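You operate a simulated robot arm through the tools that you are given. There is no shell and no other tool. Be economical: measure what you need, move in short steps, check, and stop when the job is done.

You are at the controls of a simulated robot arm. One attempt, no reset.

Task
Mist the whole patch on the glulam board, lay the cover strip on it and weight it.
Fine: stand the white can about midway between the silver tub and the board, nozzle to the board; mist first; the blue weight goes on the strip.

It is judged by the outcome, as a careful person would: the job done as asked, and still so three seconds after it is handed in. It fails if anything else is knocked over, pushed out of place, dropped, spilled or broken. Lids that push on must go on centred and level and be pressed home; caps that screw on are set level and turned clockwise until they are tight.

Robot
A 7-joint arm with a two-finger parallel gripper, fixed in place. Base frame: the origin is at the foot of the arm, x ahead of it, y to its left, z up. Units: cm, rad, N and s.
Its first joint turns from -2.897 to 2.897 rad. Payload 4.4 kg.
The TCP is the grasp point between the finger pads, 2.3 cm short of the fingertips. In the tool frame z runs along the fingers and y along their closing line. Largest opening 9.4 cm; finger width 3.8, thickness 1; the body of the gripper, 5.4 by 9.6 cm, starts 3.9 cm behind the TCP.
Orientation is that of the tool frame in the base frame, as a unit quaternion [x, y, z, w]. With the fingers straight down and closing along the base's y, the tool's x points along the base's -x, its y along +y and its z along -z.

Tools
- The arm moves only by the tool step_arm. Its argument "commands" is a list of rows, each a list of 3 entries, a list of its own where there are three numbers: the shift along the tool's x, y, z in units of 25 mm (1.0 is 25 mm), then the turn, a rotation vector about the tool's x, y, z in units of 8 degrees (1.0 is 8 degrees), then the opening, from 0 (shut) to 1 (fully open). In form: [[[x, y, z], [rx, ry, rz], jaw], ...]. A call has 1 to 8 rows; each row shifts and turns the commanded pose from where the row before left it, along the tool's axes as they then stand. A call with a number of a shift or a turn outside -1 to 1 is refused whole. A row lasts 0.2 s, in which the tool goes at most 5 cm and 0.15 rad; a call with a longer step from one row to the next is refused whole, and so is a gripper value outside its range. A pose out of reach is approached as far as the arm can. The call stops where the force on the tool passes 40 N (or 10 N more than at its start, if that is more) or the arm is blocked; 0.2 s more then pass. The fingers move at their own pace (about 7.2 cm/s each) and stop on an object; they squeeze with about 39 N. The grip force told is the motor's: it shows also when the fingers shut on nothing. Time passes only in rows, and 0.2 s behind the last, so rows that do not move let the fingers close. It gives the time, the measured TCP pose, the force on the tool (base axes), the opening and the grip force at its end, in the units of the frame above (readings bear some noise).
- Cameras (640 x 400 px; columns grow to the right, rows downward): "scene" is fixed at [22.28, -49.98, 153.31]; the picture's right is [0.81, -0.58, 0.00], its down [-0.27, -0.37, -0.89] and it looks along [0.52, 0.72, -0.46] (base axes); focal length 321 px, centre (320, 200). "wrist" rides on the gripper at [-3.9, 0, -4.4] in the tool frame; the picture's right is [0.00, -1.00, 0.00], its down [0.97, 0.00, -0.24] and it looks along [0.24, 0.00, 0.97] (tool axes); focal length 218 px, centre (320, 200). There is no depth. A picture from a camera that has moved, and an enlarged one, comes with that camera's place and axes in the base frame and with its lens.
- grab_frame(camera): a new picture of that camera. No time passes.
- inspect(camera, box): a new picture of the part [left, top, right, bottom] of that camera's present view, enlarged. No time passes.
- finish_job(): hands the job in; it is judged then, once.

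Work in short steps. Places have to be worked out from the pictures, the camera data and where the tool is seen: move nearer, look again, correct. Check each grasp and each placing, and mend what went wrong. You have 120 turns and 64 pictures in all, those below and enlarged ones among them. Open the gripper and draw the arm clear of the work before you hand the job in, unless the task says otherwise; then end with one line.

The tools are called after "Call:" as name(argument=value, ...) on one line, values as JSON. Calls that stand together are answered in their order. step_arm: Moves the arm, as the interface text tells. Its arguments: {"type":"object","properties":{"commands":{"type":"array"}},"required":["commands"]} The other tools are called the same way: grab_frame (camera) takes a picture; inspect (camera, box) takes an enlarged picture of a part of a camera's view; finish_job () hands the job in.

At the start:

```text
time_s: 0.0
tcp_pos: [52.96, 37.04, 123.11]
orientation: [0.0, 1.0, 0.0, 0.001]
contact_force: [0.7, -0.2, 0.2]
width: 9.38
finger_force: 0.0
```

scene: 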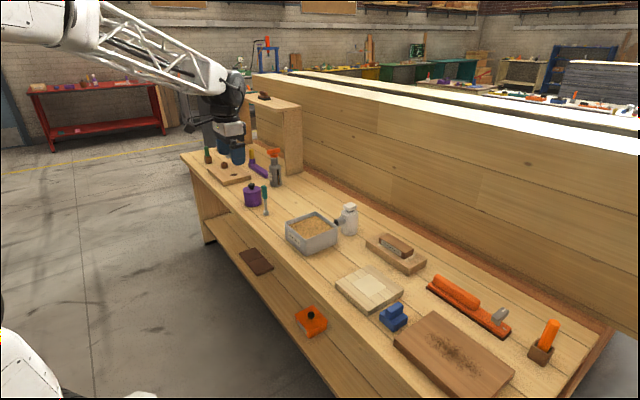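
wrist: 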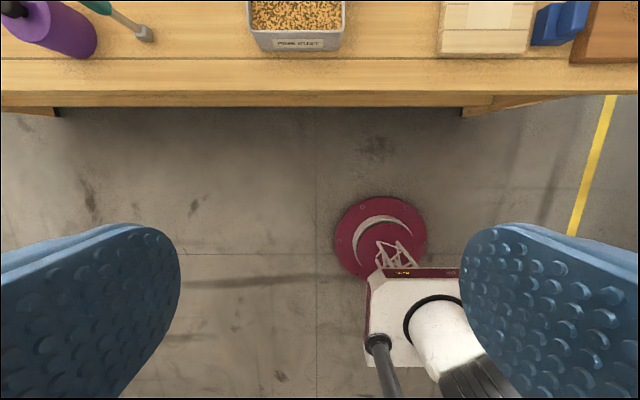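

I start by enlarging the work area in the scene camera to identify the objects.

Call:
inspect(camera="scene", box=[270, 180, 430, 280])

Call:
inspect(camera="scene", box=[320, 250, 560, 400])

Call:
inspect(camera="scene", box=[190, 90, 350, 220])

```text
4.00 times, centred on (350, 230) of scene
camera zoom: at [22.28, -49.98, 153.31], right [0.81, -0.58, 0.0], down [-0.27, -0.37, -0.89], along [0.52, 0.72, -0.46], focal length 1285 px, centre (200, 80)
```

zoom: 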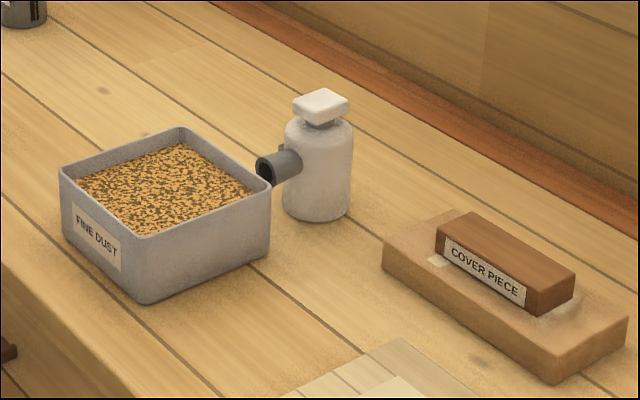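

```text
2.67 times, centred on (440, 325) of scene
camera zoom: at [22.28, -49.98, 153.31], right [0.81, -0.58, 0.0], down [-0.27, -0.37, -0.89], along [0.52, 0.72, -0.46], focal length 857 px, centre (0, -133)
```

zoom: 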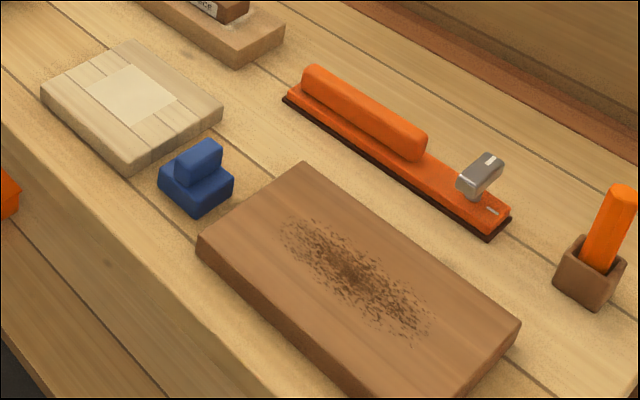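

```text
3.08 times, centred on (270, 155) of scene
camera zoom: at [22.28, -49.98, 153.31], right [0.81, -0.58, 0.0], down [-0.27, -0.37, -0.89], along [0.52, 0.72, -0.46], focal length 989 px, centre (474, 338)
```

zoom: 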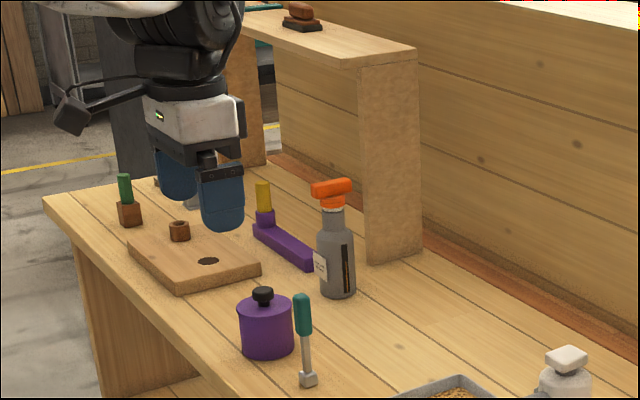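

The pale laminated board with the light patch is near (79, 5), the silver tub near (80, 39), and the white can behind the tub at about x=97, nozzle toward -x or the tub. I move the wrist camera over the area for a better look.

Call:
step_arm(commands=[[[-1, -0.7, 0], [0, 0, 0], 1], [[-1, -0.7, 0], [0, 0, 0], 1], [[-1, -0.7, 0], [0, 0, 0], 1], [[-1, -0.7, 0], [0, 0, 0], 1], [[-1, -0.7, 0], [0, 0, 0], 1], [[-1, -0.7, 0], [0, 0, 0], 1], [[-1, -0.7, 0], [0, 0, 0], 1], [[-1, -0.7, 0], [0, 0, 0], 1]])

Call:
grab_frame(camera="wrist")

```text
time_s: 1.8
tcp_pos: [72.89, 22.93, 123.26]
orientation: [0.0, 1.0, 0.0, 0.0]
contact_force: [0.0, -1.0, 0.3]
width: 9.4
finger_force: 0.1
```

```text
58 pictures are left
camera wrist: at [76.88, 23.12, 127.58], right [0.0, -1.0, 0.0], down [-0.97, 0.0, 0.24], along [-0.24, 0.0, -0.97], focal length 218 px, centre (320, 200)
```

wrist: 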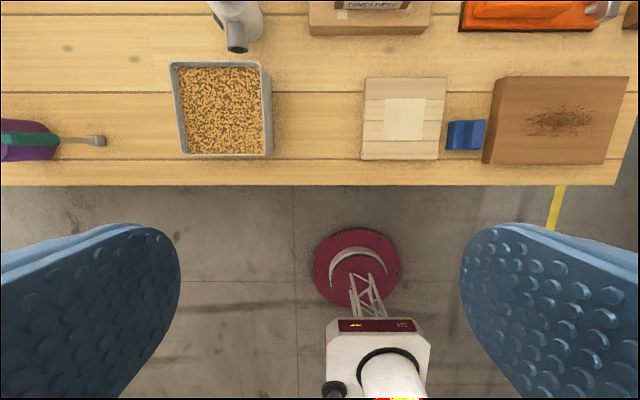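

From this view: board ≈ x74–90, y −1.5–14; patch ≈ 8 cm square around (82, 6); tub ≈ x76–91, y33–48.5. The can and cover piece lie deeper, so I move the camera further out to see them.

Call:
step_arm(commands=[[[-1, 0, 0], [0, 0, 0], 1], [[-1, 0, 0], [0, 0, 0], 1], [[-1, 0, 0], [0, 0, 0], 1], [[-1, 0, 0], [0, 0, 0], 1], [[-1, 0, 0], [0, 0, 0], 1], [[-1, 0, 0], [0, 0, 0], 1]])

Call:
grab_frame(camera="wrist")

```text
time_s: 3.2
tcp_pos: [87.98, 22.96, 123.11]
orientation: [0.0, 1.0, 0.0, 0.0]
contact_force: [0.1, -0.2, 0.2]
width: 9.39
finger_force: 0.2
```

```text
57 pictures are left
camera wrist: at [91.87, 23.14, 127.5], right [0.0, -1.0, 0.0], down [-0.97, 0.0, 0.24], along [-0.24, 0.0, -0.97], focal length 218 px, centre (320, 200)
```

wrist: 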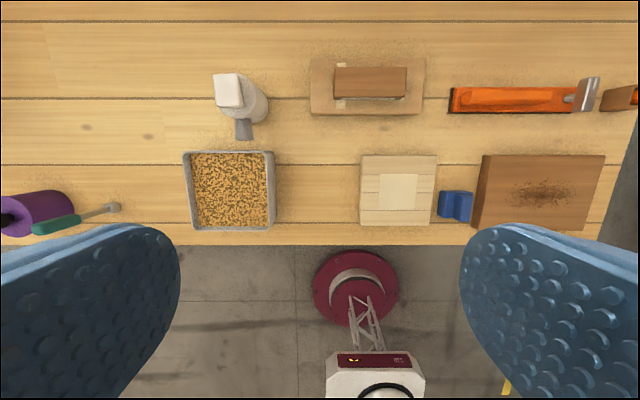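

The can's axis is around (99.6, 36.5), nozzle toward −x; it needs a tilted approach because of reach. I shift to y≈36.5 while tilting the tool forward by 32° and look.

Call:
step_arm(commands=[[[0, 0.9, 0], [0, -0.8, 0], 1], [[0, 0.9, 0], [0, -0.8, 0], 1], [[0, 0.9, 0], [0, -0.8, 0], 1], [[0, 0.9, 0], [0, -0.8, 0], 1], [[0, 0.9, 0], [0, -0.8, 0], 1], [[0, 0.9, 0], [0, 0, 0], 1]])

Call:
grab_frame(camera="wrist")

Call:
inspect(camera="scene", box=[310, 180, 390, 250])

```text
time_s: 4.6
tcp_pos: [87.96, 36.45, 123.09]
orientation: [0.001, 0.961, 0.0, 0.278]
contact_force: [-0.3, -0.7, -0.3]
width: 9.41
finger_force: 0.1
```

```text
56 pictures are left
camera wrist: at [88.92, 36.65, 128.91], right [0.0, -1.0, 0.0], down [-0.95, 0.0, -0.31], along [0.31, 0.0, -0.95], focal length 218 px, centre (320, 200)
```

wrist: 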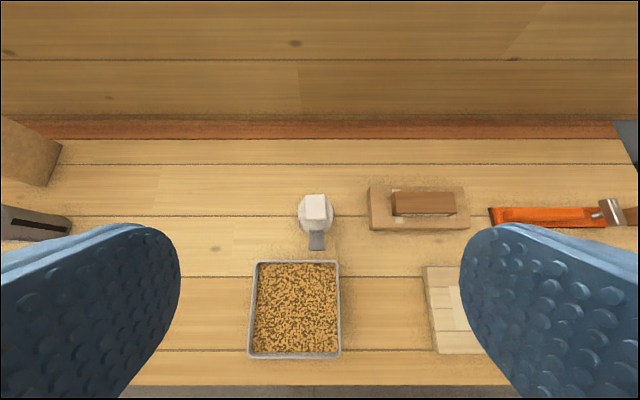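

```text
5.71 times, centred on (350, 215) of scene
camera zoom: at [22.28, -49.98, 153.31], right [0.81, -0.58, 0.0], down [-0.27, -0.37, -0.89], along [0.52, 0.72, -0.46], focal length 1836 px, centre (149, 114)
```

zoom: 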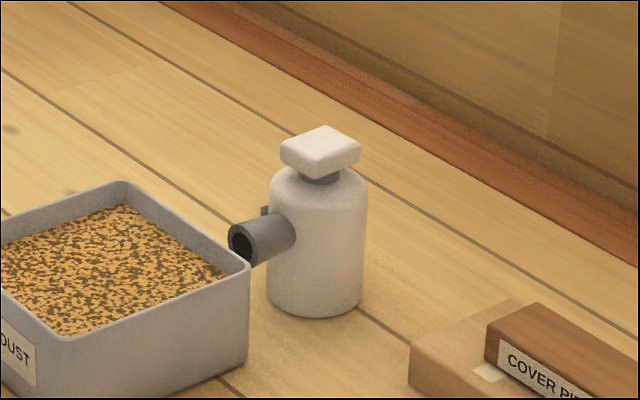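

Can axis ≈ (100.1, 37.3), diameter about 7, button top about z 90. I descend along a tilted line toward a pre-grasp pose.

Call:
step_arm(commands=[[[0.32, 0.05, 0.97], [0, 0, 0], 1], [[0.32, 0.05, 0.97], [0, 0, 0], 1], [[0.32, 0.05, 0.97], [0, 0, 0], 1], [[0.32, 0.05, 0.97], [0, 0, 0], 1], [[0.32, 0.05, 0.97], [0, 0, 0], 1], [[0.32, 0.05, 0.97], [0, 0, 0], 1], [[0.32, 0.05, 0.97], [0, 0, 0], 1]])

Call:
grab_frame(camera="wrist")

```text
time_s: 6.2
tcp_pos: [92.24, 37.23, 105.88]
orientation: [0.001, 0.961, -0.001, 0.276]
contact_force: [0.5, 0.2, 0.5]
width: 9.38
finger_force: 0.0
```

```text
54 pictures are left
camera wrist: at [93.17, 37.44, 111.67], right [0.0, -1.0, 0.0], down [-0.95, 0.0, -0.31], along [0.31, 0.0, -0.95], focal length 218 px, centre (320, 200)
```

wrist: 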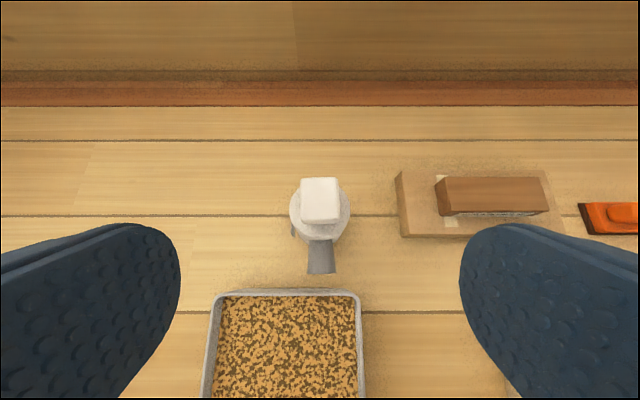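

Triangulation gives the button at about (100.4, 37.4, 89.5). I align the tool and go down to within ~6 cm, then look.

Call:
step_arm(commands=[[[0.64, 0.04, 0.8], [0, 0, 0], 1], [[0.64, 0.03, 0.8], [0, 0, 0], 1], [[0, 0, 1], [0, 0, 0], 1], [[0, 0, 1], [0, 0, 0], 1], [[0, 0, 1], [0, 0, 0], 1], [[0, 0, 1], [0, 0, 0], 1]])

Call:
grab_frame(camera="wrist")

Call:
inspect(camera="scene", box=[290, 150, 400, 250])

```text
time_s: 7.6
tcp_pos: [96.97, 37.51, 92.14]
orientation: [-0.001, 0.961, 0.001, 0.276]
contact_force: [-0.3, -0.6, 0.7]
width: 9.42
finger_force: 0.0
```

```text
53 pictures are left
camera wrist: at [97.93, 37.65, 98.04], right [0.0, -1.0, 0.0], down [-0.95, 0.0, -0.31], along [0.31, 0.0, -0.95], focal length 218 px, centre (320, 200)
```

wrist: 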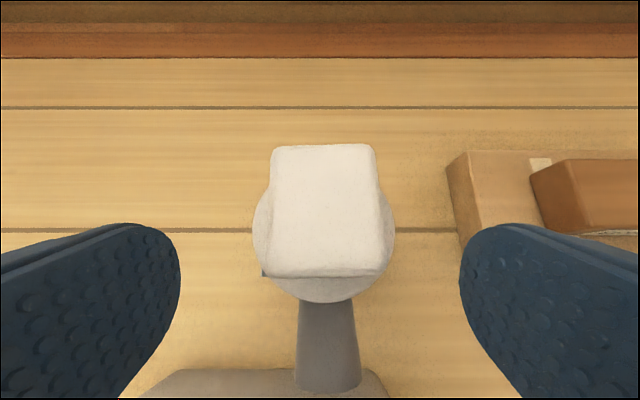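

```text
4.00 times, centred on (345, 200) of scene
camera zoom: at [22.28, -49.98, 153.31], right [0.81, -0.58, 0.0], down [-0.27, -0.37, -0.89], along [0.52, 0.72, -0.46], focal length 1285 px, centre (220, 200)
```

zoom: 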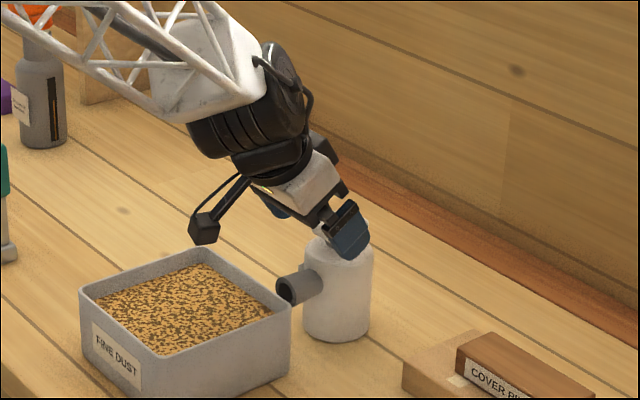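

The accessory box on the hand hangs close to the tub, so I reduce the tilt to about 20° before going lower and check the reach holds.

Call:
step_arm(commands=[[[-0.3, 0, 0], [0, 0.75, 0], 1], [[-0.28, 0, 0.1], [0, 0.75, 0], 1], [[0, 0, 0.5], [0, 0, 0], 1], [[0, 0, 0], [0, 0, 0], 1]])

Call:
grab_frame(camera="wrist")

Call:
inspect(camera="scene", box=[290, 150, 400, 250])

```text
time_s: 8.6
tcp_pos: [98.96, 37.49, 91.48]
orientation: [0.001, 0.985, 0.0, 0.173]
contact_force: [-0.8, -0.1, -0.2]
width: 9.38
finger_force: 0.1
```

```text
51 pictures are left
camera wrist: at [100.91, 37.63, 97.01], right [0.0, -1.0, 0.0], down [-0.99, 0.0, -0.11], along [0.11, 0.0, -0.99], focal length 218 px, centre (320, 200)
```

wrist: 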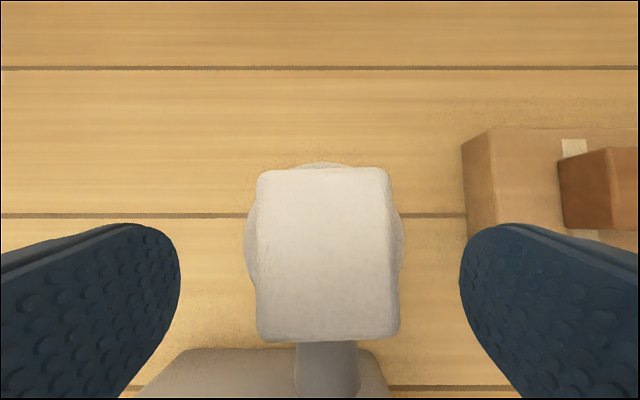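

```text
4.00 times, centred on (345, 200) of scene
camera zoom: at [22.28, -49.98, 153.31], right [0.81, -0.58, 0.0], down [-0.27, -0.37, -0.89], along [0.52, 0.72, -0.46], focal length 1285 px, centre (220, 200)
```

zoom: 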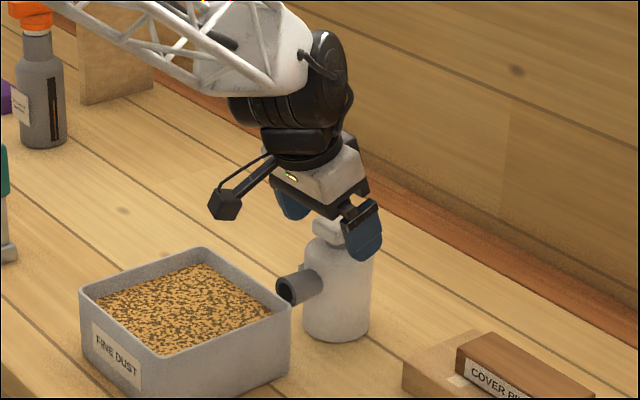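

Reach is fine and clearance over the tub is better. I lower along the fingers ~4.2 cm to straddle the can's shoulder.

Call:
step_arm(commands=[[[0.13, 0, 0.4], [0, 0, 0], 1], [[0, 0, 0.4], [0, 0, 0], 1], [[0, 0, 0.4], [0, 0, 0], 1], [[0, 0, 0.3], [0, 0, 0], 1], [[0, 0, 0.2], [0, 0, 0], 1]])

Call:
inspect(camera="scene", box=[310, 170, 390, 240])

```text
time_s: 9.8
tcp_pos: [99.86, 37.45, 87.43]
orientation: [0.0, 0.985, 0.0, 0.173]
contact_force: [-1.2, 0.8, 1.3]
width: 9.42
finger_force: 0.0
```

```text
5.71 times, centred on (350, 205) of scene
camera zoom: at [22.28, -49.98, 153.31], right [0.81, -0.58, 0.0], down [-0.27, -0.37, -0.89], along [0.52, 0.72, -0.46], focal length 1836 px, centre (149, 171)
```

zoom: 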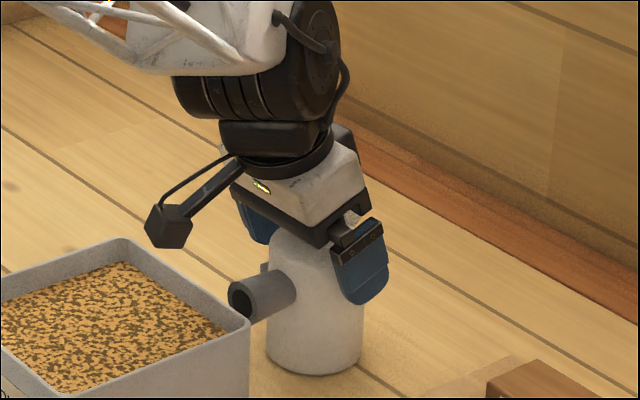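

The fingers now overlap the upper third of the body, no contact force. I close the gripper.

Call:
step_arm(commands=[[[0, 0, 0], [0, 0, 0], 0.7], [[0, 0, 0], [0, 0, 0], 0.5], [[0, 0, 0], [0, 0, 0], 0.5], [[0, 0, 0], [0, 0, 0], 0.5]])

```text
time_s: 10.8
tcp_pos: [99.88, 37.62, 87.51]
orientation: [0.0, 0.985, 0.0, 0.173]
contact_force: [1.9, -2.7, 0.4]
width: 7.02
finger_force: 39.0
```

Gripped at 7.0 cm width. I lift straight up gently.

Call:
step_arm(commands=[[[-0.1, 0, -0.28], [0, 0, 0], 0.5], [[-0.2, 0, -0.56], [0, 0, 0], 0.5], [[-0.34, 0, -0.94], [0, 0, 0], 0.5], [[-0.34, 0, -0.94], [0, 0, 0], 0.5], [[-0.34, 0, -0.94], [0, 0, 0], 0.5]])

Call:
inspect(camera="scene", box=[280, 130, 400, 240])

```text
time_s: 12.0
tcp_pos: [99.89, 37.47, 97.17]
orientation: [-0.001, 0.985, 0.0, 0.173]
contact_force: [0.0, -0.6, -6.2]
width: 7.0
finger_force: 38.9
```

```text
3.64 times, centred on (340, 185) of scene
camera zoom: at [22.28, -49.98, 153.31], right [0.81, -0.58, 0.0], down [-0.27, -0.37, -0.89], along [0.52, 0.72, -0.46], focal length 1168 px, centre (247, 254)
```

zoom: 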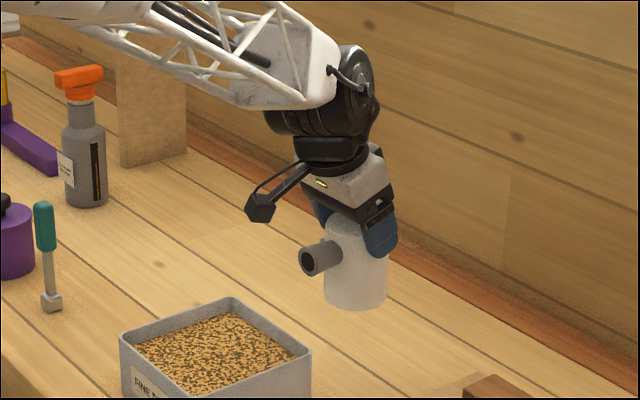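

The can hangs securely and upright. I carry it toward the midpoint (82, 23.5), raised a bit, holding the tilt constant.

Call:
step_arm(commands=[[[0.4, -0.6, -0.95], [0, 0, 0], 0.5], [[0.97, -0.83, -0.44], [0, 0, 0], 0.5], [[0.97, -0.83, -0.44], [0, 0, 0], 0.5], [[0.97, -0.83, -0.44], [0, 0, 0], 0.5], [[0.97, -0.83, -0.44], [0, 0, 0], 0.5], [[0.97, -0.83, -0.44], [0, 0, 0], 0.5], [[0.97, -0.83, -0.4], [0, 0, 0], 0.5]])

```text
time_s: 13.6
tcp_pos: [82.21, 23.49, 100.4]
orientation: [0.0, 0.985, -0.001, 0.174]
contact_force: [-0.4, 0.6, -5.3]
width: 6.99
finger_force: 38.6
```

Now I yaw +90° about the vertical, keeping the tilt, in 8° steps.

Call:
step_arm(commands=[[[0, 0, 0], [-0.342, 0, -0.94], 0.5], [[0, 0, 0], [-0.342, 0, -0.94], 0.5], [[0, 0, 0], [-0.342, 0, -0.94], 0.5], [[0, 0, 0], [-0.342, 0, -0.94], 0.5], [[0, 0, 0], [-0.342, 0, -0.94], 0.5], [[0, 0, 0], [-0.342, 0, -0.94], 0.5]])

Call:
grab_frame(camera="scene")

```text
time_s: 15.0
tcp_pos: [82.17, 23.43, 100.16]
orientation: [-0.401, 0.9, 0.071, 0.159]
contact_force: [0.8, -0.6, -3.9]
width: 7.01
finger_force: 38.9
```

```text
47 pictures are left
```

scene: 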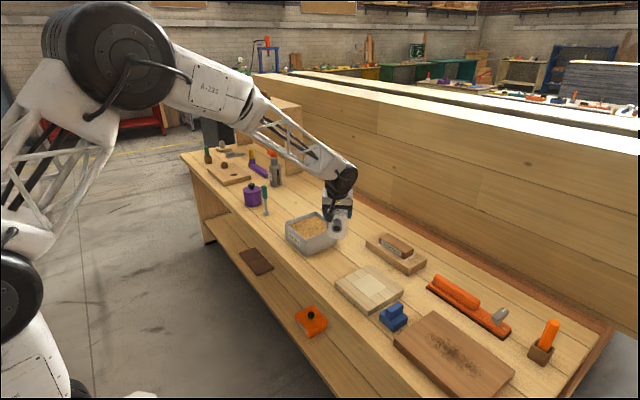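

Rotation goes the right way (nozzle swinging toward the board). I finish the remaining 42°.

Call:
step_arm(commands=[[[0, 0, 0], [-0.342, 0, -0.94], 0.5], [[0, 0, 0], [-0.342, 0, -0.94], 0.5], [[0, 0, 0], [-0.342, 0, -0.94], 0.5], [[0, 0, 0], [-0.342, 0, -0.94], 0.5], [[0, 0, 0], [-0.342, 0, -0.94], 0.5], [[0, 0, 0], [-0.086, 0, -0.235], 0.5], [[0, 0, 0], [0, 0, 0], 0.5]])

Call:
inspect(camera="scene", box=[280, 160, 440, 320])

Call:
grab_frame(camera="wrist")

```text
time_s: 16.6
tcp_pos: [82.27, 23.53, 100.17]
orientation: [0.697, -0.696, -0.123, -0.123]
contact_force: [-0.3, -0.4, -4.6]
width: 7.02
finger_force: 38.9
```

```text
2.50 times, centred on (360, 240) of scene
camera zoom: at [22.28, -49.98, 153.31], right [0.81, -0.58, 0.0], down [-0.27, -0.37, -0.89], along [0.52, 0.72, -0.46], focal length 803 px, centre (220, 100)
```

zoom: 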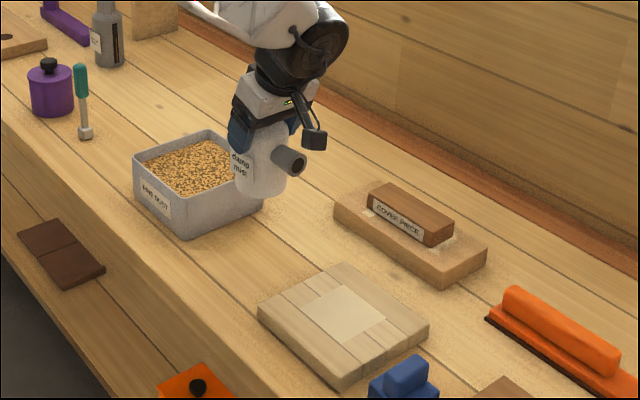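

```text
45 pictures are left
camera wrist: at [82.2, 25.85, 105.65], right [1.0, 0.0, 0.0], down [0.0, -0.99, -0.11], along [0.0, 0.11, -0.99], focal length 218 px, centre (320, 200)
```

wrist: 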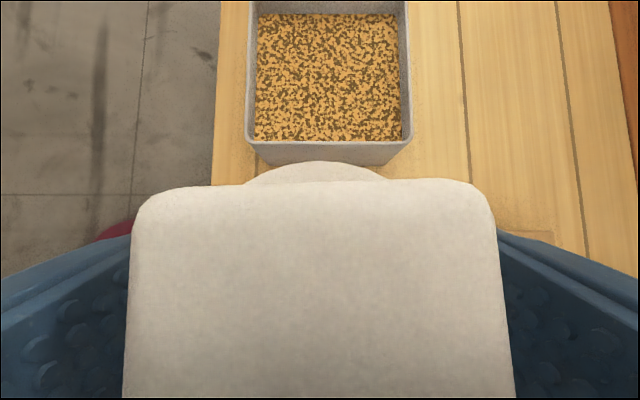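

The nozzle now faces the board. Tub edge is y≈33.4, board edge y≈14.2, so I lower the can at (82, 23.8).

Call:
step_arm(commands=[[[0.23, 0.1, 0.98], [0, 0, 0], 0.5], [[0.342, 0, 0.94], [0, 0, 0], 0.5], [[0.342, 0, 0.94], [0, 0, 0], 0.5], [[0.342, 0, 0.94], [0, 0, 0], 0.5], [[0.17, 0, 0.47], [0, 0, 0], 0.5], [[0.1, 0, 0.28], [0, 0, 0], 0.5], [[0.03, 0, 0.1], [0, 0, 0], 0.5], [[0.0, 0, 0.0], [0, 0, 0], 0.5]])

Call:
inspect(camera="scene", box=[280, 160, 440, 320])

```text
time_s: 18.4
tcp_pos: [82.04, 23.75, 87.78]
orientation: [0.697, -0.696, -0.123, -0.123]
contact_force: [0.1, 0.3, -4.2]
width: 7.03
finger_force: 38.8
```

```text
2.50 times, centred on (360, 240) of scene
camera zoom: at [22.28, -49.98, 153.31], right [0.81, -0.58, 0.0], down [-0.27, -0.37, -0.89], along [0.52, 0.72, -0.46], focal length 803 px, centre (220, 100)
```

zoom: 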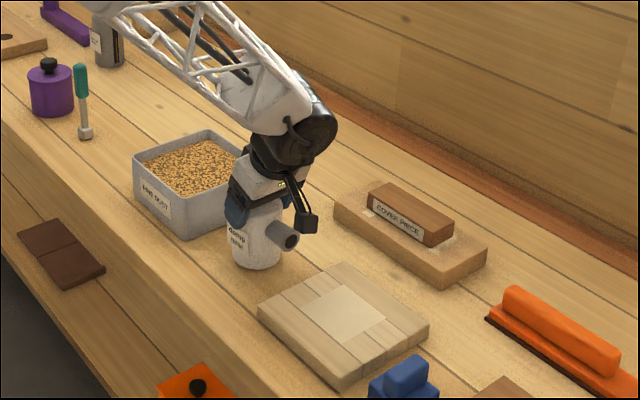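

Still hanging about 3 mm up. I lower in small steps until the force reading changes.

Call:
step_arm(commands=[[[0.03, 0, 0.09], [0, 0, 0], 0.5], [[0.02, 0, 0.05], [0, 0, 0], 0.5], [[0, 0, 0], [0, 0, 0], 0.5]])

```text
time_s: 19.2
tcp_pos: [82.0, 23.72, 87.39]
orientation: [-0.696, 0.697, 0.122, 0.122]
contact_force: [-0.5, -0.6, -5.4]
width: 7.0
finger_force: 38.7
```

Call:
step_arm(commands=[[[0.02, 0, 0.05], [0, 0, 0], 0.5], [[0.02, 0, 0.05], [0, 0, 0], 0.5], [[0, 0, 0], [0, 0, 0], 0.5]])

```text
time_s: 20.0
tcp_pos: [82.02, 23.85, 87.44]
orientation: [0.697, -0.696, -0.123, -0.124]
contact_force: [-8.0, 0.0, 21.1]
width: 7.01
finger_force: 39.2
```

The force jumped to +21 N: the can stands on the bench. I ease off slightly, then open the jaws.

Call:
step_arm(commands=[[[-0.02, 0, -0.055], [0, 0, 0], 0.5], [[0, 0, 0], [0, 0, 0], 0.7], [[0, 0, 0], [0, 0, 0], 1], [[0, 0, 0], [0, 0, 0], 1]])

Call:
inspect(camera="scene", box=[310, 200, 430, 310])

```text
time_s: 21.0
tcp_pos: [81.95, 23.74, 87.39]
orientation: [-0.696, 0.697, 0.123, 0.123]
contact_force: [-1.0, 0.8, 1.5]
width: 9.4
finger_force: 0.1
```

```text
3.64 times, centred on (370, 255) of scene
camera zoom: at [22.28, -49.98, 153.31], right [0.81, -0.58, 0.0], down [-0.27, -0.37, -0.89], along [0.52, 0.72, -0.46], focal length 1168 px, centre (138, 0)
```

zoom: 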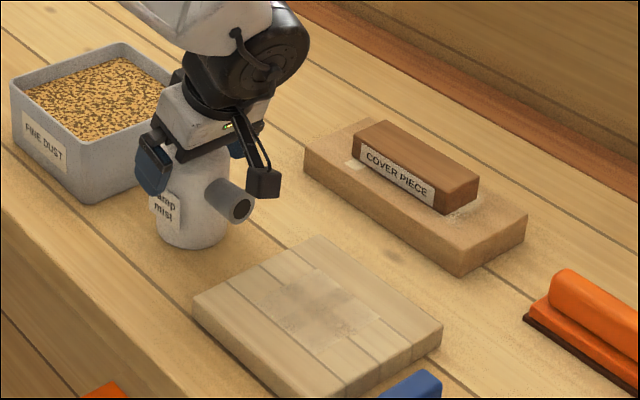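

The patch already looks changed — the button was evidently pressed by the palm at set-down. I back the gripper away along its axis and inspect the patch.

Call:
step_arm(commands=[[[0, 0, -0.5], [0, 0, 0], 1], [[0, 0, -1], [0, 0, 0], 1], [[0, 0, -1], [0, 0, 0], 1], [[0, 0, -1], [0, 0, 0], 1], [[0, 0, -1], [0, 0, 0], 1]])

Call:
inspect(camera="scene", box=[320, 220, 420, 310])

Call:
grab_frame(camera="wrist")

```text
time_s: 22.2
tcp_pos: [81.99, 19.96, 97.85]
orientation: [-0.696, 0.696, 0.123, 0.123]
contact_force: [0.6, -0.5, 0.6]
width: 9.4
finger_force: 0.0
```

```text
4.44 times, centred on (370, 265) of scene
camera zoom: at [22.28, -49.98, 153.31], right [0.81, -0.58, 0.0], down [-0.27, -0.37, -0.89], along [0.52, 0.72, -0.46], focal length 1428 px, centre (98, -89)
```

zoom: 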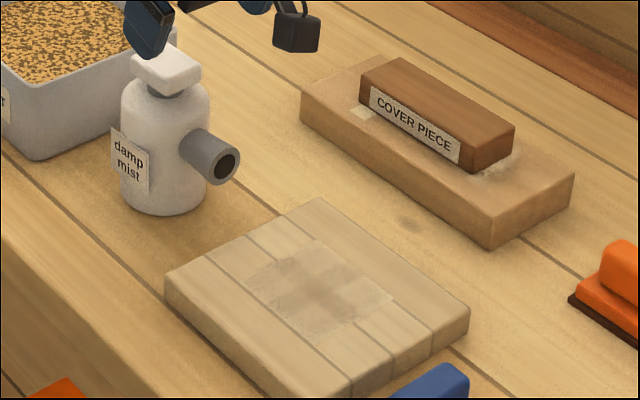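

```text
41 pictures are left
camera wrist: at [81.95, 22.28, 103.46], right [1.0, 0.0, 0.0], down [0.0, -0.99, -0.11], along [0.0, 0.11, -0.99], focal length 218 px, centre (320, 200)
```

wrist: 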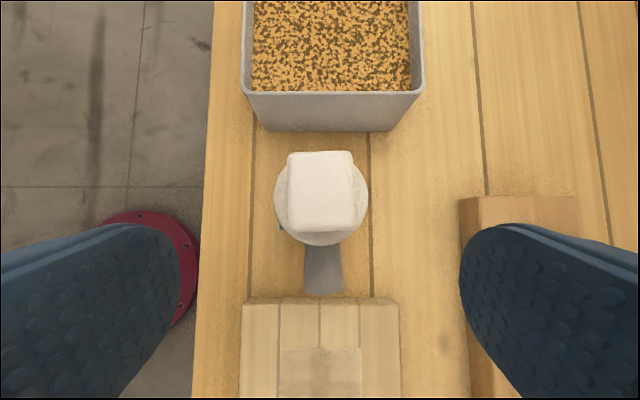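

The patch is only partly misted (blotchy). I bring the tool vertical, close the fingers, and position over the button (≈82, 24.2) to press it.

Call:
step_arm(commands=[[[0, 0, -0.3], [0, 0.9, 0], 0.6], [[0, 0, 0], [0, 0.9, 0], 0.3], [[0, 0, 0], [0, 0.7, 0], 0], [[-0.85, 0, 0], [0, 0, 0], 0], [[-0.85, 0, 0], [0, 0, 0], 0], [[0, 0, 0], [0, 0, 0], 0]])

Call:
grab_frame(camera="wrist")

```text
time_s: 23.6
tcp_pos: [82.22, 23.99, 98.69]
orientation: [0.707, -0.707, 0.0, 0.0]
contact_force: [0.6, -0.2, 0.6]
width: 0.0
finger_force: 38.8
```

```text
40 pictures are left
camera wrist: at [82.02, 28.04, 103.1], right [1.0, 0.0, 0.0], down [0.0, -0.97, 0.24], along [0.0, -0.24, -0.97], focal length 218 px, centre (320, 200)
```

wrist: 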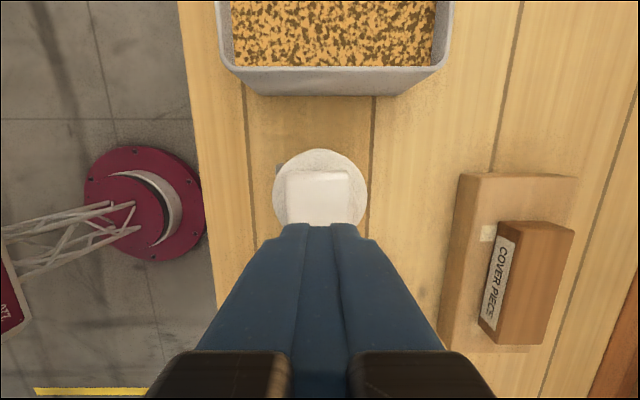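

The fingertips are lined up with the button. I lower to just above it and then press in small steps.

Call:
step_arm(commands=[[[-0.1, 0.04, 0.9], [0, 0, 0], 0], [[0, 0, 0.9], [0, 0, 0], 0], [[0, 0, 0.4], [0, 0, 0], 0], [[0, 0, 0.15], [0, 0, 0], 0], [[0, 0, 0.12], [0, 0, 0], 0], [[0, 0, 0.1], [0, 0, 0], 0]])

```text
time_s: 25.0
tcp_pos: [81.89, 24.22, 92.46]
orientation: [-0.707, 0.707, 0.0, 0.001]
contact_force: [-4.5, 0.8, 21.7]
width: 0.03
finger_force: 39.0
```

Force 21.7 N: the button is being pressed. I look at the patch.

Call:
inspect(camera="scene", box=[320, 220, 420, 310])

```text
4.44 times, centred on (370, 265) of scene
camera zoom: at [22.28, -49.98, 153.31], right [0.81, -0.58, 0.0], down [-0.27, -0.37, -0.89], along [0.52, 0.72, -0.46], focal length 1428 px, centre (98, -89)
```

zoom: 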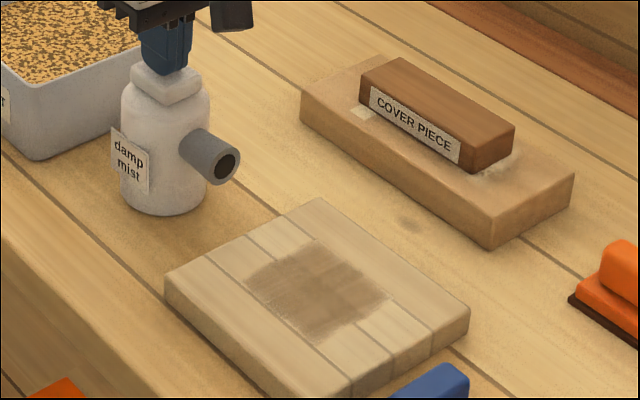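

The patch is darker now, its corners still a bit pale. I release and press once more.

Call:
step_arm(commands=[[[0, 0, -0.4], [0, 0, 0], 0], [[0, 0, 0], [0, 0, 0], 0], [[0, 0, 0.2], [0, 0, 0], 0], [[0, 0, 0.1], [0, 0, 0], 0], [[0, 0, 0.1], [0, 0, 0], 0], [[0, 0, 0.02], [0, 0, 0], 0]])

Call:
inspect(camera="scene", box=[320, 220, 420, 310])

```text
time_s: 26.4
tcp_pos: [81.88, 24.26, 92.35]
orientation: [-0.707, 0.708, -0.001, 0.0]
contact_force: [-7.2, -6.7, 28.1]
width: 0.01
finger_force: 39.2
```

```text
4.44 times, centred on (370, 265) of scene
camera zoom: at [22.28, -49.98, 153.31], right [0.81, -0.58, 0.0], down [-0.27, -0.37, -0.89], along [0.52, 0.72, -0.46], focal length 1428 px, centre (98, -89)
```

zoom: 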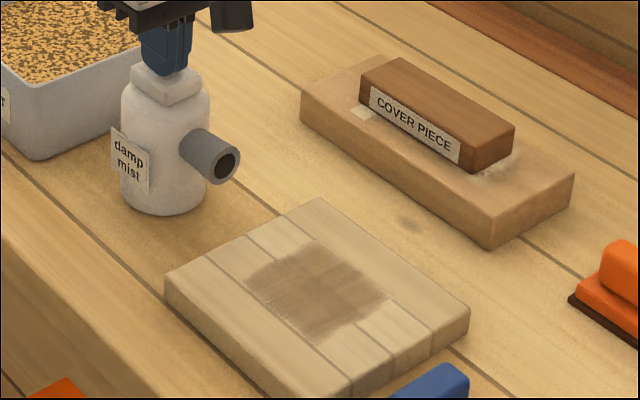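

A little darker. I hold the button down for a second to see whether the spray continues while held.

Call:
step_arm(commands=[[[0, 0, 0], [0, 0, 0], 0], [[0, 0, 0], [0, 0, 0], 0], [[0, 0, 0], [0, 0, 0], 0], [[0, 0, 0], [0, 0, 0], 0], [[0, 0, 0], [0, 0, 0], 0], [[0, 0, 0], [0, 0, 0], 0]])

Call:
inspect(camera="scene", box=[345, 260, 415, 310])

```text
time_s: 27.8
tcp_pos: [81.79, 24.21, 92.27]
orientation: [-0.707, 0.707, 0.0, 0.0]
contact_force: [-1.7, -6.0, 33.6]
width: 0.0
finger_force: 38.6
```

```text
8.00 times, centred on (380, 285) of scene
camera zoom: at [22.28, -49.98, 153.31], right [0.81, -0.58, 0.0], down [-0.27, -0.37, -0.89], along [0.52, 0.72, -0.46], focal length 2570 px, centre (-160, -480)
```

zoom: 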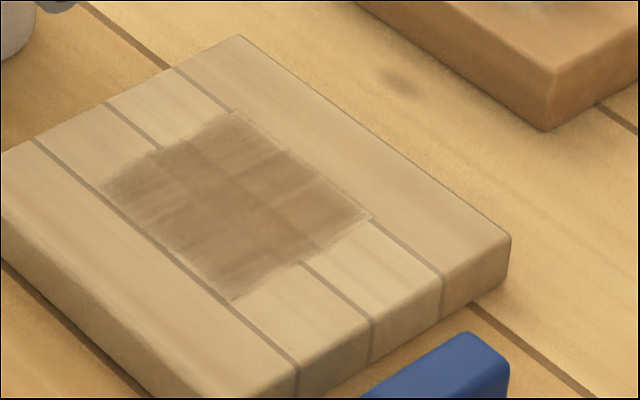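

Nearly the whole square is dark now. I add two more presses to be safe, then raise clear.

Call:
step_arm(commands=[[[0, 0, -0.45], [0, 0, 0], 0], [[0, 0, 0], [0, 0, 0], 0], [[0, 0, 0.25], [0, 0, 0], 0], [[0, 0, 0.18], [0, 0, 0], 0], [[0, 0, 0.0], [0, 0, 0], 0], [[0, 0, 0], [0, 0, 0], 0]])

Call:
step_arm(commands=[[[0, 0, -0.45], [0, 0, 0], 0], [[0, 0, 0], [0, 0, 0], 0], [[0, 0, 0.25], [0, 0, 0], 0], [[0, 0, 0.2], [0, 0, 0], 0], [[0, 0, 0], [0, 0, 0], 0], [[0, 0, 0], [0, 0, 0], 0]])

Call:
step_arm(commands=[[[0, 0, -1], [0, 0, 0], 0], [[0, 0, -1], [0, 0, 0], 0], [[0, 0, -1], [0, 0, 0], 0], [[1, 0, -1], [0, 0, 0], 0.5], [[1, 0, -1], [0, 0, 0], 1], [[1, 0, -0.5], [0, 0, 0], 1], [[1, 0, 0], [0, 0, 0], 1], [[1, 0, 0], [0, 0, 0], 1]])

Call:
grab_frame(camera="wrist")

```text
time_s: 29.2
tcp_pos: [81.93, 24.29, 92.37]
orientation: [0.707, -0.707, 0.0, 0.0]
contact_force: [-8.0, 2.8, 25.6]
width: 0.0
finger_force: 39.1
```

```text
time_s: 30.6
tcp_pos: [81.89, 24.28, 92.34]
orientation: [-0.707, 0.707, 0.0, 0.0]
contact_force: [-7.4, -3.2, 24.4]
width: 0.01
finger_force: 38.6
```

```text
time_s: 32.4
tcp_pos: [81.86, 11.72, 106.01]
orientation: [-0.707, 0.707, 0.0, 0.0]
contact_force: [0.3, -0.4, 0.0]
width: 9.42
finger_force: 0.0
```

```text
36 pictures are left
camera wrist: at [81.88, 15.76, 110.51], right [1.0, 0.0, 0.0], down [0.0, -0.97, 0.24], along [0.0, -0.24, -0.97], focal length 218 px, centre (320, 200)
```

wrist: 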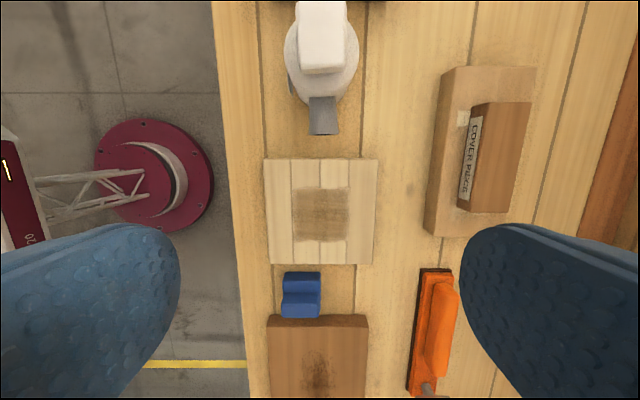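

Call:
inspect(camera="wrist", box=[256, 150, 384, 230])

Call:
inspect(camera="wrist", box=[400, 50, 560, 250])

```text
5.00 times, centred on (320, 190) of wrist
camera zoom: at [81.88, 15.76, 110.51], right [1.0, 0.0, 0.0], down [0.0, -0.97, 0.24], along [0.0, -0.24, -0.97], focal length 1091 px, centre (320, 250)
```

zoom: 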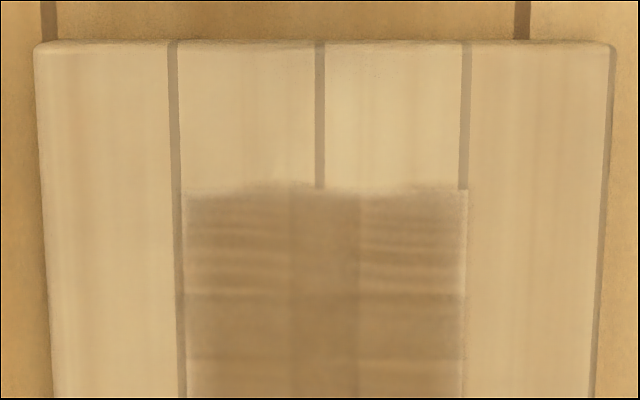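

```text
2.00 times, centred on (480, 150) of wrist
camera zoom: at [81.88, 15.76, 110.51], right [1.0, 0.0, 0.0], down [0.0, -0.97, 0.24], along [0.0, -0.24, -0.97], focal length 436 px, centre (0, 300)
```

zoom: 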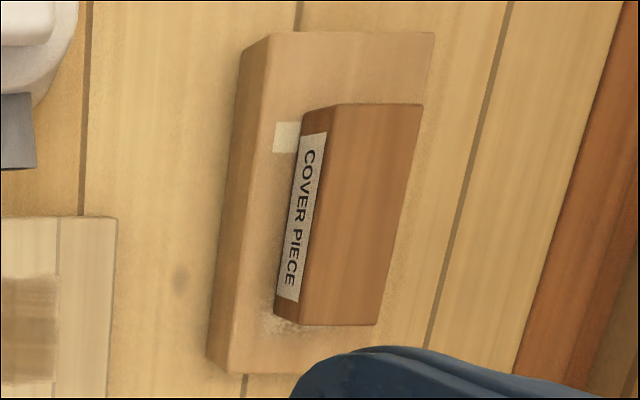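

The whole patch is now evenly misted. The cover piece sits on its holder at about x 100–105, y 8–20.5, top z≈85. The jaws already close along x, so I move over it to test how far the arm reaches vertically.

Call:
step_arm(commands=[[[-0.12, -1, 0], [0, 0, 0], 1], [[-0.12, -1, 0], [0, 0, 0], 1], [[-0.12, -1, 0], [0, 0, 0], 1], [[-0.12, -1, 0], [0, 0, 0], 1], [[-0.12, -1, 0], [0, 0, 0], 1], [[-0.12, -1, 0.4], [0, 0, 0], 1], [[-0.12, -1, 0.4], [0, 0, 0], 1], [[-0.12, -1, 0.4], [0, 0, 0], 1]])

Call:
grab_frame(camera="wrist")

```text
time_s: 34.2
tcp_pos: [102.01, 14.12, 103.13]
orientation: [0.708, -0.707, 0.0, 0.001]
contact_force: [0.3, 0.8, 0.8]
width: 9.41
finger_force: 0.1
```

```text
33 pictures are left
camera wrist: at [101.92, 18.2, 107.54], right [1.0, 0.0, 0.0], down [0.0, -0.97, 0.24], along [0.0, -0.24, -0.97], focal length 218 px, centre (320, 200)
```

wrist: 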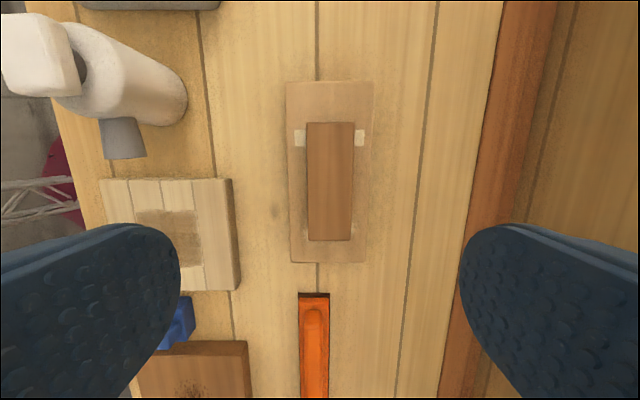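

Vertical pose works here. Piece centre ≈ (102.9, 14.2). I descend to z≈91 and check the reach.

Call:
step_arm(commands=[[[0, -0.18, 1], [0, 0, 0], 1], [[0, -0.18, 1], [0, 0, 0], 1], [[0, 0, 1], [0, 0, 0], 1], [[0, 0, 1], [0, 0, 0], 1], [[0, 0, 0.8], [0, 0, 0], 1], [[0, 0, 0], [0, 0, 0], 1]])

Call:
grab_frame(camera="wrist")

Call:
inspect(camera="scene", box=[345, 200, 445, 280])

```text
time_s: 35.6
tcp_pos: [102.74, 14.29, 91.05]
orientation: [-0.707, 0.707, 0.0, 0.0]
contact_force: [-0.8, -0.6, 0.0]
width: 9.38
finger_force: 0.1
```

```text
32 pictures are left
camera wrist: at [102.75, 18.22, 95.44], right [1.0, 0.0, 0.0], down [0.0, -0.97, 0.24], along [0.0, -0.24, -0.97], focal length 218 px, centre (320, 200)
```

wrist: 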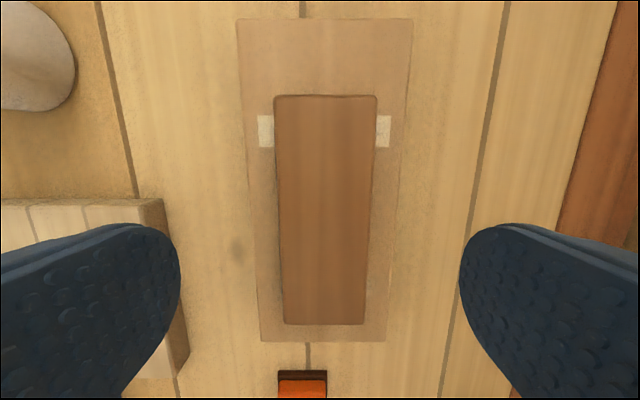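

```text
5.00 times, centred on (395, 240) of scene
camera zoom: at [22.28, -49.98, 153.31], right [0.81, -0.58, 0.0], down [-0.27, -0.37, -0.89], along [0.52, 0.72, -0.46], focal length 1607 px, centre (-55, 0)
```

zoom: 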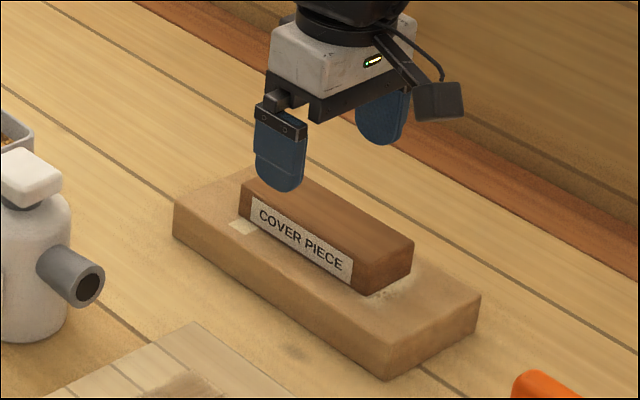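

Piece top ≈ 84.7 and holder top ≈ 81, centre x≈103.0. I lower so the fingertips stop around z 81.8, just above the holder.

Call:
step_arm(commands=[[[0, -0.1, 0.8], [0, 0, 0], 1], [[0, 0, 0.8], [0, 0, 0], 1], [[0, 0, 0.6], [0, 0, 0], 1], [[0, 0, 0.4], [0, 0, 0], 1], [[0, 0, 0.15], [0, 0, 0], 1], [[0, 0, 0], [0, 0, 0], 1]])

Call:
inspect(camera="scene", box=[345, 200, 445, 280])

```text
time_s: 37.0
tcp_pos: [102.96, 14.17, 84.16]
orientation: [0.707, -0.707, 0.0, 0.0]
contact_force: [-0.4, -0.2, -0.9]
width: 9.39
finger_force: 0.0
```

```text
5.00 times, centred on (395, 240) of scene
camera zoom: at [22.28, -49.98, 153.31], right [0.81, -0.58, 0.0], down [-0.27, -0.37, -0.89], along [0.52, 0.72, -0.46], focal length 1607 px, centre (-55, 0)
```

zoom: 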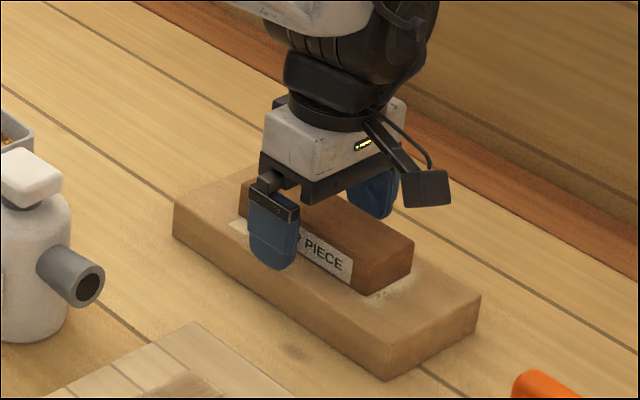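

The fingers straddle the piece. I close on it.

Call:
step_arm(commands=[[[0, 0, 0], [0, 0, 0], 0.7], [[0, 0, 0], [0, 0, 0], 0.4], [[0, 0, 0], [0, 0, 0], 0.4], [[0, 0, 0], [0, 0, 0], 0.4]])

Call:
step_arm(commands=[[[0, 0, -0.2], [0, 0, 0], 0.4], [[0, 0, -0.4], [0, 0, 0], 0.4], [[0, 0, -0.8], [0, 0, 0], 0.4], [[0, 0, -1], [0, 0, 0], 0.4]])

Call:
inspect(camera="scene", box=[345, 180, 445, 280])

```text
time_s: 38.0
tcp_pos: [102.99, 14.2, 84.16]
orientation: [0.708, -0.707, 0.0, 0.001]
contact_force: [0.6, 0.4, 0.8]
width: 4.96
finger_force: 39.3
```

```text
time_s: 39.0
tcp_pos: [102.9, 14.14, 89.92]
orientation: [0.707, -0.707, -0.001, 0.001]
contact_force: [0.4, 0.1, -1.6]
width: 4.94
finger_force: 39.2
```

```text
4.00 times, centred on (395, 230) of scene
camera zoom: at [22.28, -49.98, 153.31], right [0.81, -0.58, 0.0], down [-0.27, -0.37, -0.89], along [0.52, 0.72, -0.46], focal length 1285 px, centre (20, 80)
```

zoom: 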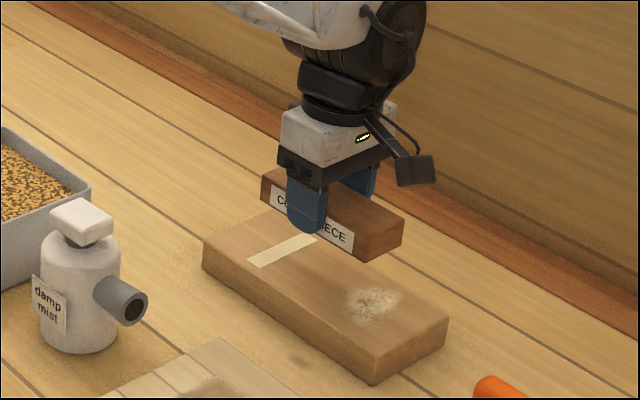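

The piece is free and held level (width 4.95). I carry it, raised, over the patch centre (82.0, 6.0).

Call:
step_arm(commands=[[[0.4, 0.6, -1], [0, 0, 0], 0.4], [[0.41, 1, -1], [0, 0, 0], 0.4], [[0.41, 1, -0.5], [0, 0, 0], 0.4], [[0.41, 1, 0], [0, 0, 0], 0.4], [[0.41, 1, 0], [0, 0, 0], 0.4], [[0.41, 1, 0], [0, 0, 0], 0.4], [[0.41, 1, 0], [0, 0, 0], 0.4], [[0.41, 1, 0], [0, 0, 0], 0.4]])

Call:
step_arm(commands=[[[0, 0.76, 0], [0, 0, 0], 0.4], [[0, 0, 0], [0, 0, 0], 0.4]])

Call:
grab_frame(camera="wrist")

```text
time_s: 40.8
tcp_pos: [84.01, 5.92, 96.41]
orientation: [-0.707, 0.707, 0.0, -0.001]
contact_force: [-0.4, 0.0, -1.1]
width: 4.96
finger_force: 38.5
```

```text
time_s: 41.4
tcp_pos: [82.16, 5.95, 96.49]
orientation: [-0.707, 0.707, 0.0, 0.0]
contact_force: [0.4, -1.4, -0.9]
width: 4.93
finger_force: 39.3
```

```text
28 pictures are left
camera wrist: at [82.1, 9.97, 100.83], right [1.0, 0.0, 0.0], down [0.0, -0.97, 0.24], along [0.0, -0.24, -0.97], focal length 218 px, centre (320, 200)
```

wrist: 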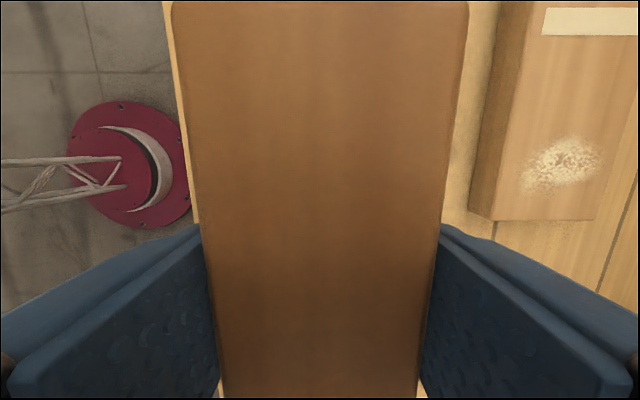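

Over the patch; I lower to just above the board.

Call:
step_arm(commands=[[[0, 0.06, 1], [0, 0, 0], 0.4], [[0, 0, 1], [0, 0, 0], 0.4], [[0, 0, 1], [0, 0, 0], 0.4], [[0, 0, 0.8], [0, 0, 0], 0.4], [[0, 0, 0.6], [0, 0, 0], 0.4], [[0, 0, 0.2], [0, 0, 0], 0.4], [[0, 0, 0], [0, 0, 0], 0.4]])

Call:
inspect(camera="scene", box=[320, 230, 420, 330])

```text
time_s: 43.0
tcp_pos: [81.98, 5.92, 84.76]
orientation: [0.707, -0.707, 0.0, 0.0]
contact_force: [0.4, 1.2, -0.3]
width: 4.91
finger_force: 38.8
```

```text
4.00 times, centred on (370, 280) of scene
camera zoom: at [22.28, -49.98, 153.31], right [0.81, -0.58, 0.0], down [-0.27, -0.37, -0.89], along [0.52, 0.72, -0.46], focal length 1285 px, centre (120, -120)
```

zoom: 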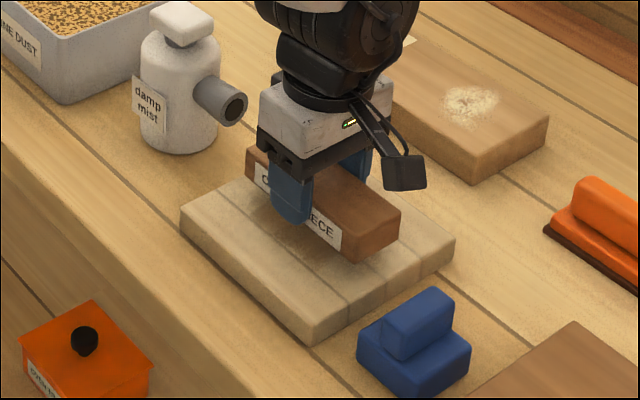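

It hovers slightly above the board. I step down in 1–2 mm steps until the force changes.

Call:
step_arm(commands=[[[0, 0, 0.1], [0, 0, 0], 0.4], [[0, 0, 0.08], [0, 0, 0], 0.4], [[0, 0, 0.05], [0, 0, 0], 0.4], [[0, 0, 0], [0, 0, 0], 0.4]])

```text
time_s: 44.0
tcp_pos: [81.92, 5.96, 84.24]
orientation: [-0.707, 0.707, 0.001, -0.001]
contact_force: [-0.1, -0.1, -0.3]
width: 4.94
finger_force: 38.4
```

No contact yet (force about 0); I continue down in small steps.

Call:
step_arm(commands=[[[0, 0, 0.06], [0, 0, 0], 0.4], [[0, 0, 0.05], [0, 0, 0], 0.4], [[0, 0, 0], [0, 0, 0], 0.4]])

```text
time_s: 44.8
tcp_pos: [81.87, 6.14, 84.08]
orientation: [0.707, -0.707, 0.0, 0.001]
contact_force: [0.4, 0.9, -0.4]
width: 4.92
finger_force: 38.7
```

Still nothing clear; another 3 mm in small steps.

Call:
step_arm(commands=[[[0, 0, 0.06], [0, 0, 0], 0.4], [[0, 0, 0.05], [0, 0, 0], 0.4], [[0, 0, 0], [0, 0, 0], 0.4]])

```text
time_s: 45.6
tcp_pos: [81.96, 5.92, 83.68]
orientation: [0.707, -0.707, 0.0, 0.0]
contact_force: [-0.9, -0.2, -0.3]
width: 4.94
finger_force: 39.2
```

Call:
inspect(camera="scene", box=[345, 240, 415, 310])

Call:
step_arm(commands=[[[0, 0, 0.05], [0, 0, 0], 0.4], [[0, 0, 0.05], [0, 0, 0], 0.4], [[0, 0, 0], [0, 0, 0], 0.4]])

```text
5.71 times, centred on (380, 275) of scene
camera zoom: at [22.28, -49.98, 153.31], right [0.81, -0.58, 0.0], down [-0.27, -0.37, -0.89], along [0.52, 0.72, -0.46], focal length 1836 px, centre (-23, -229)
```

zoom: 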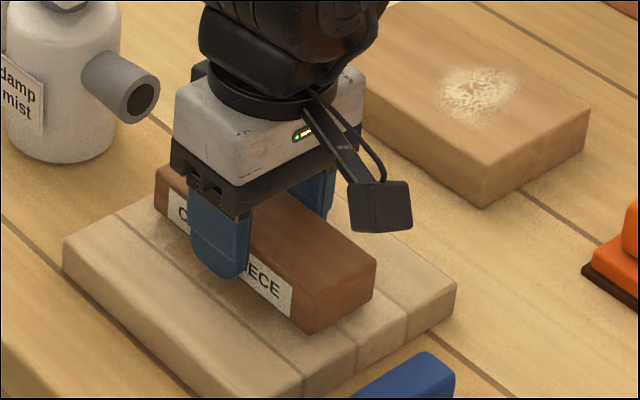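

```text
time_s: 46.4
tcp_pos: [81.97, 6.0, 83.48]
orientation: [-0.707, 0.707, -0.001, 0.0]
contact_force: [-0.6, -0.8, -1.6]
width: 4.95
finger_force: 38.9
```

Nearly resting in the picture, and still no upward force. I continue with 1 mm steps.

Call:
step_arm(commands=[[[0, 0, 0.05], [0, 0, 0], 0.4], [[0, 0, 0.05], [0, 0, 0], 0.4], [[0, 0, 0], [0, 0, 0], 0.4]])

```text
time_s: 47.2
tcp_pos: [81.92, 6.14, 83.22]
orientation: [0.707, -0.707, 0.0, -0.001]
contact_force: [0.6, 0.0, -1.3]
width: 4.94
finger_force: 39.2
```

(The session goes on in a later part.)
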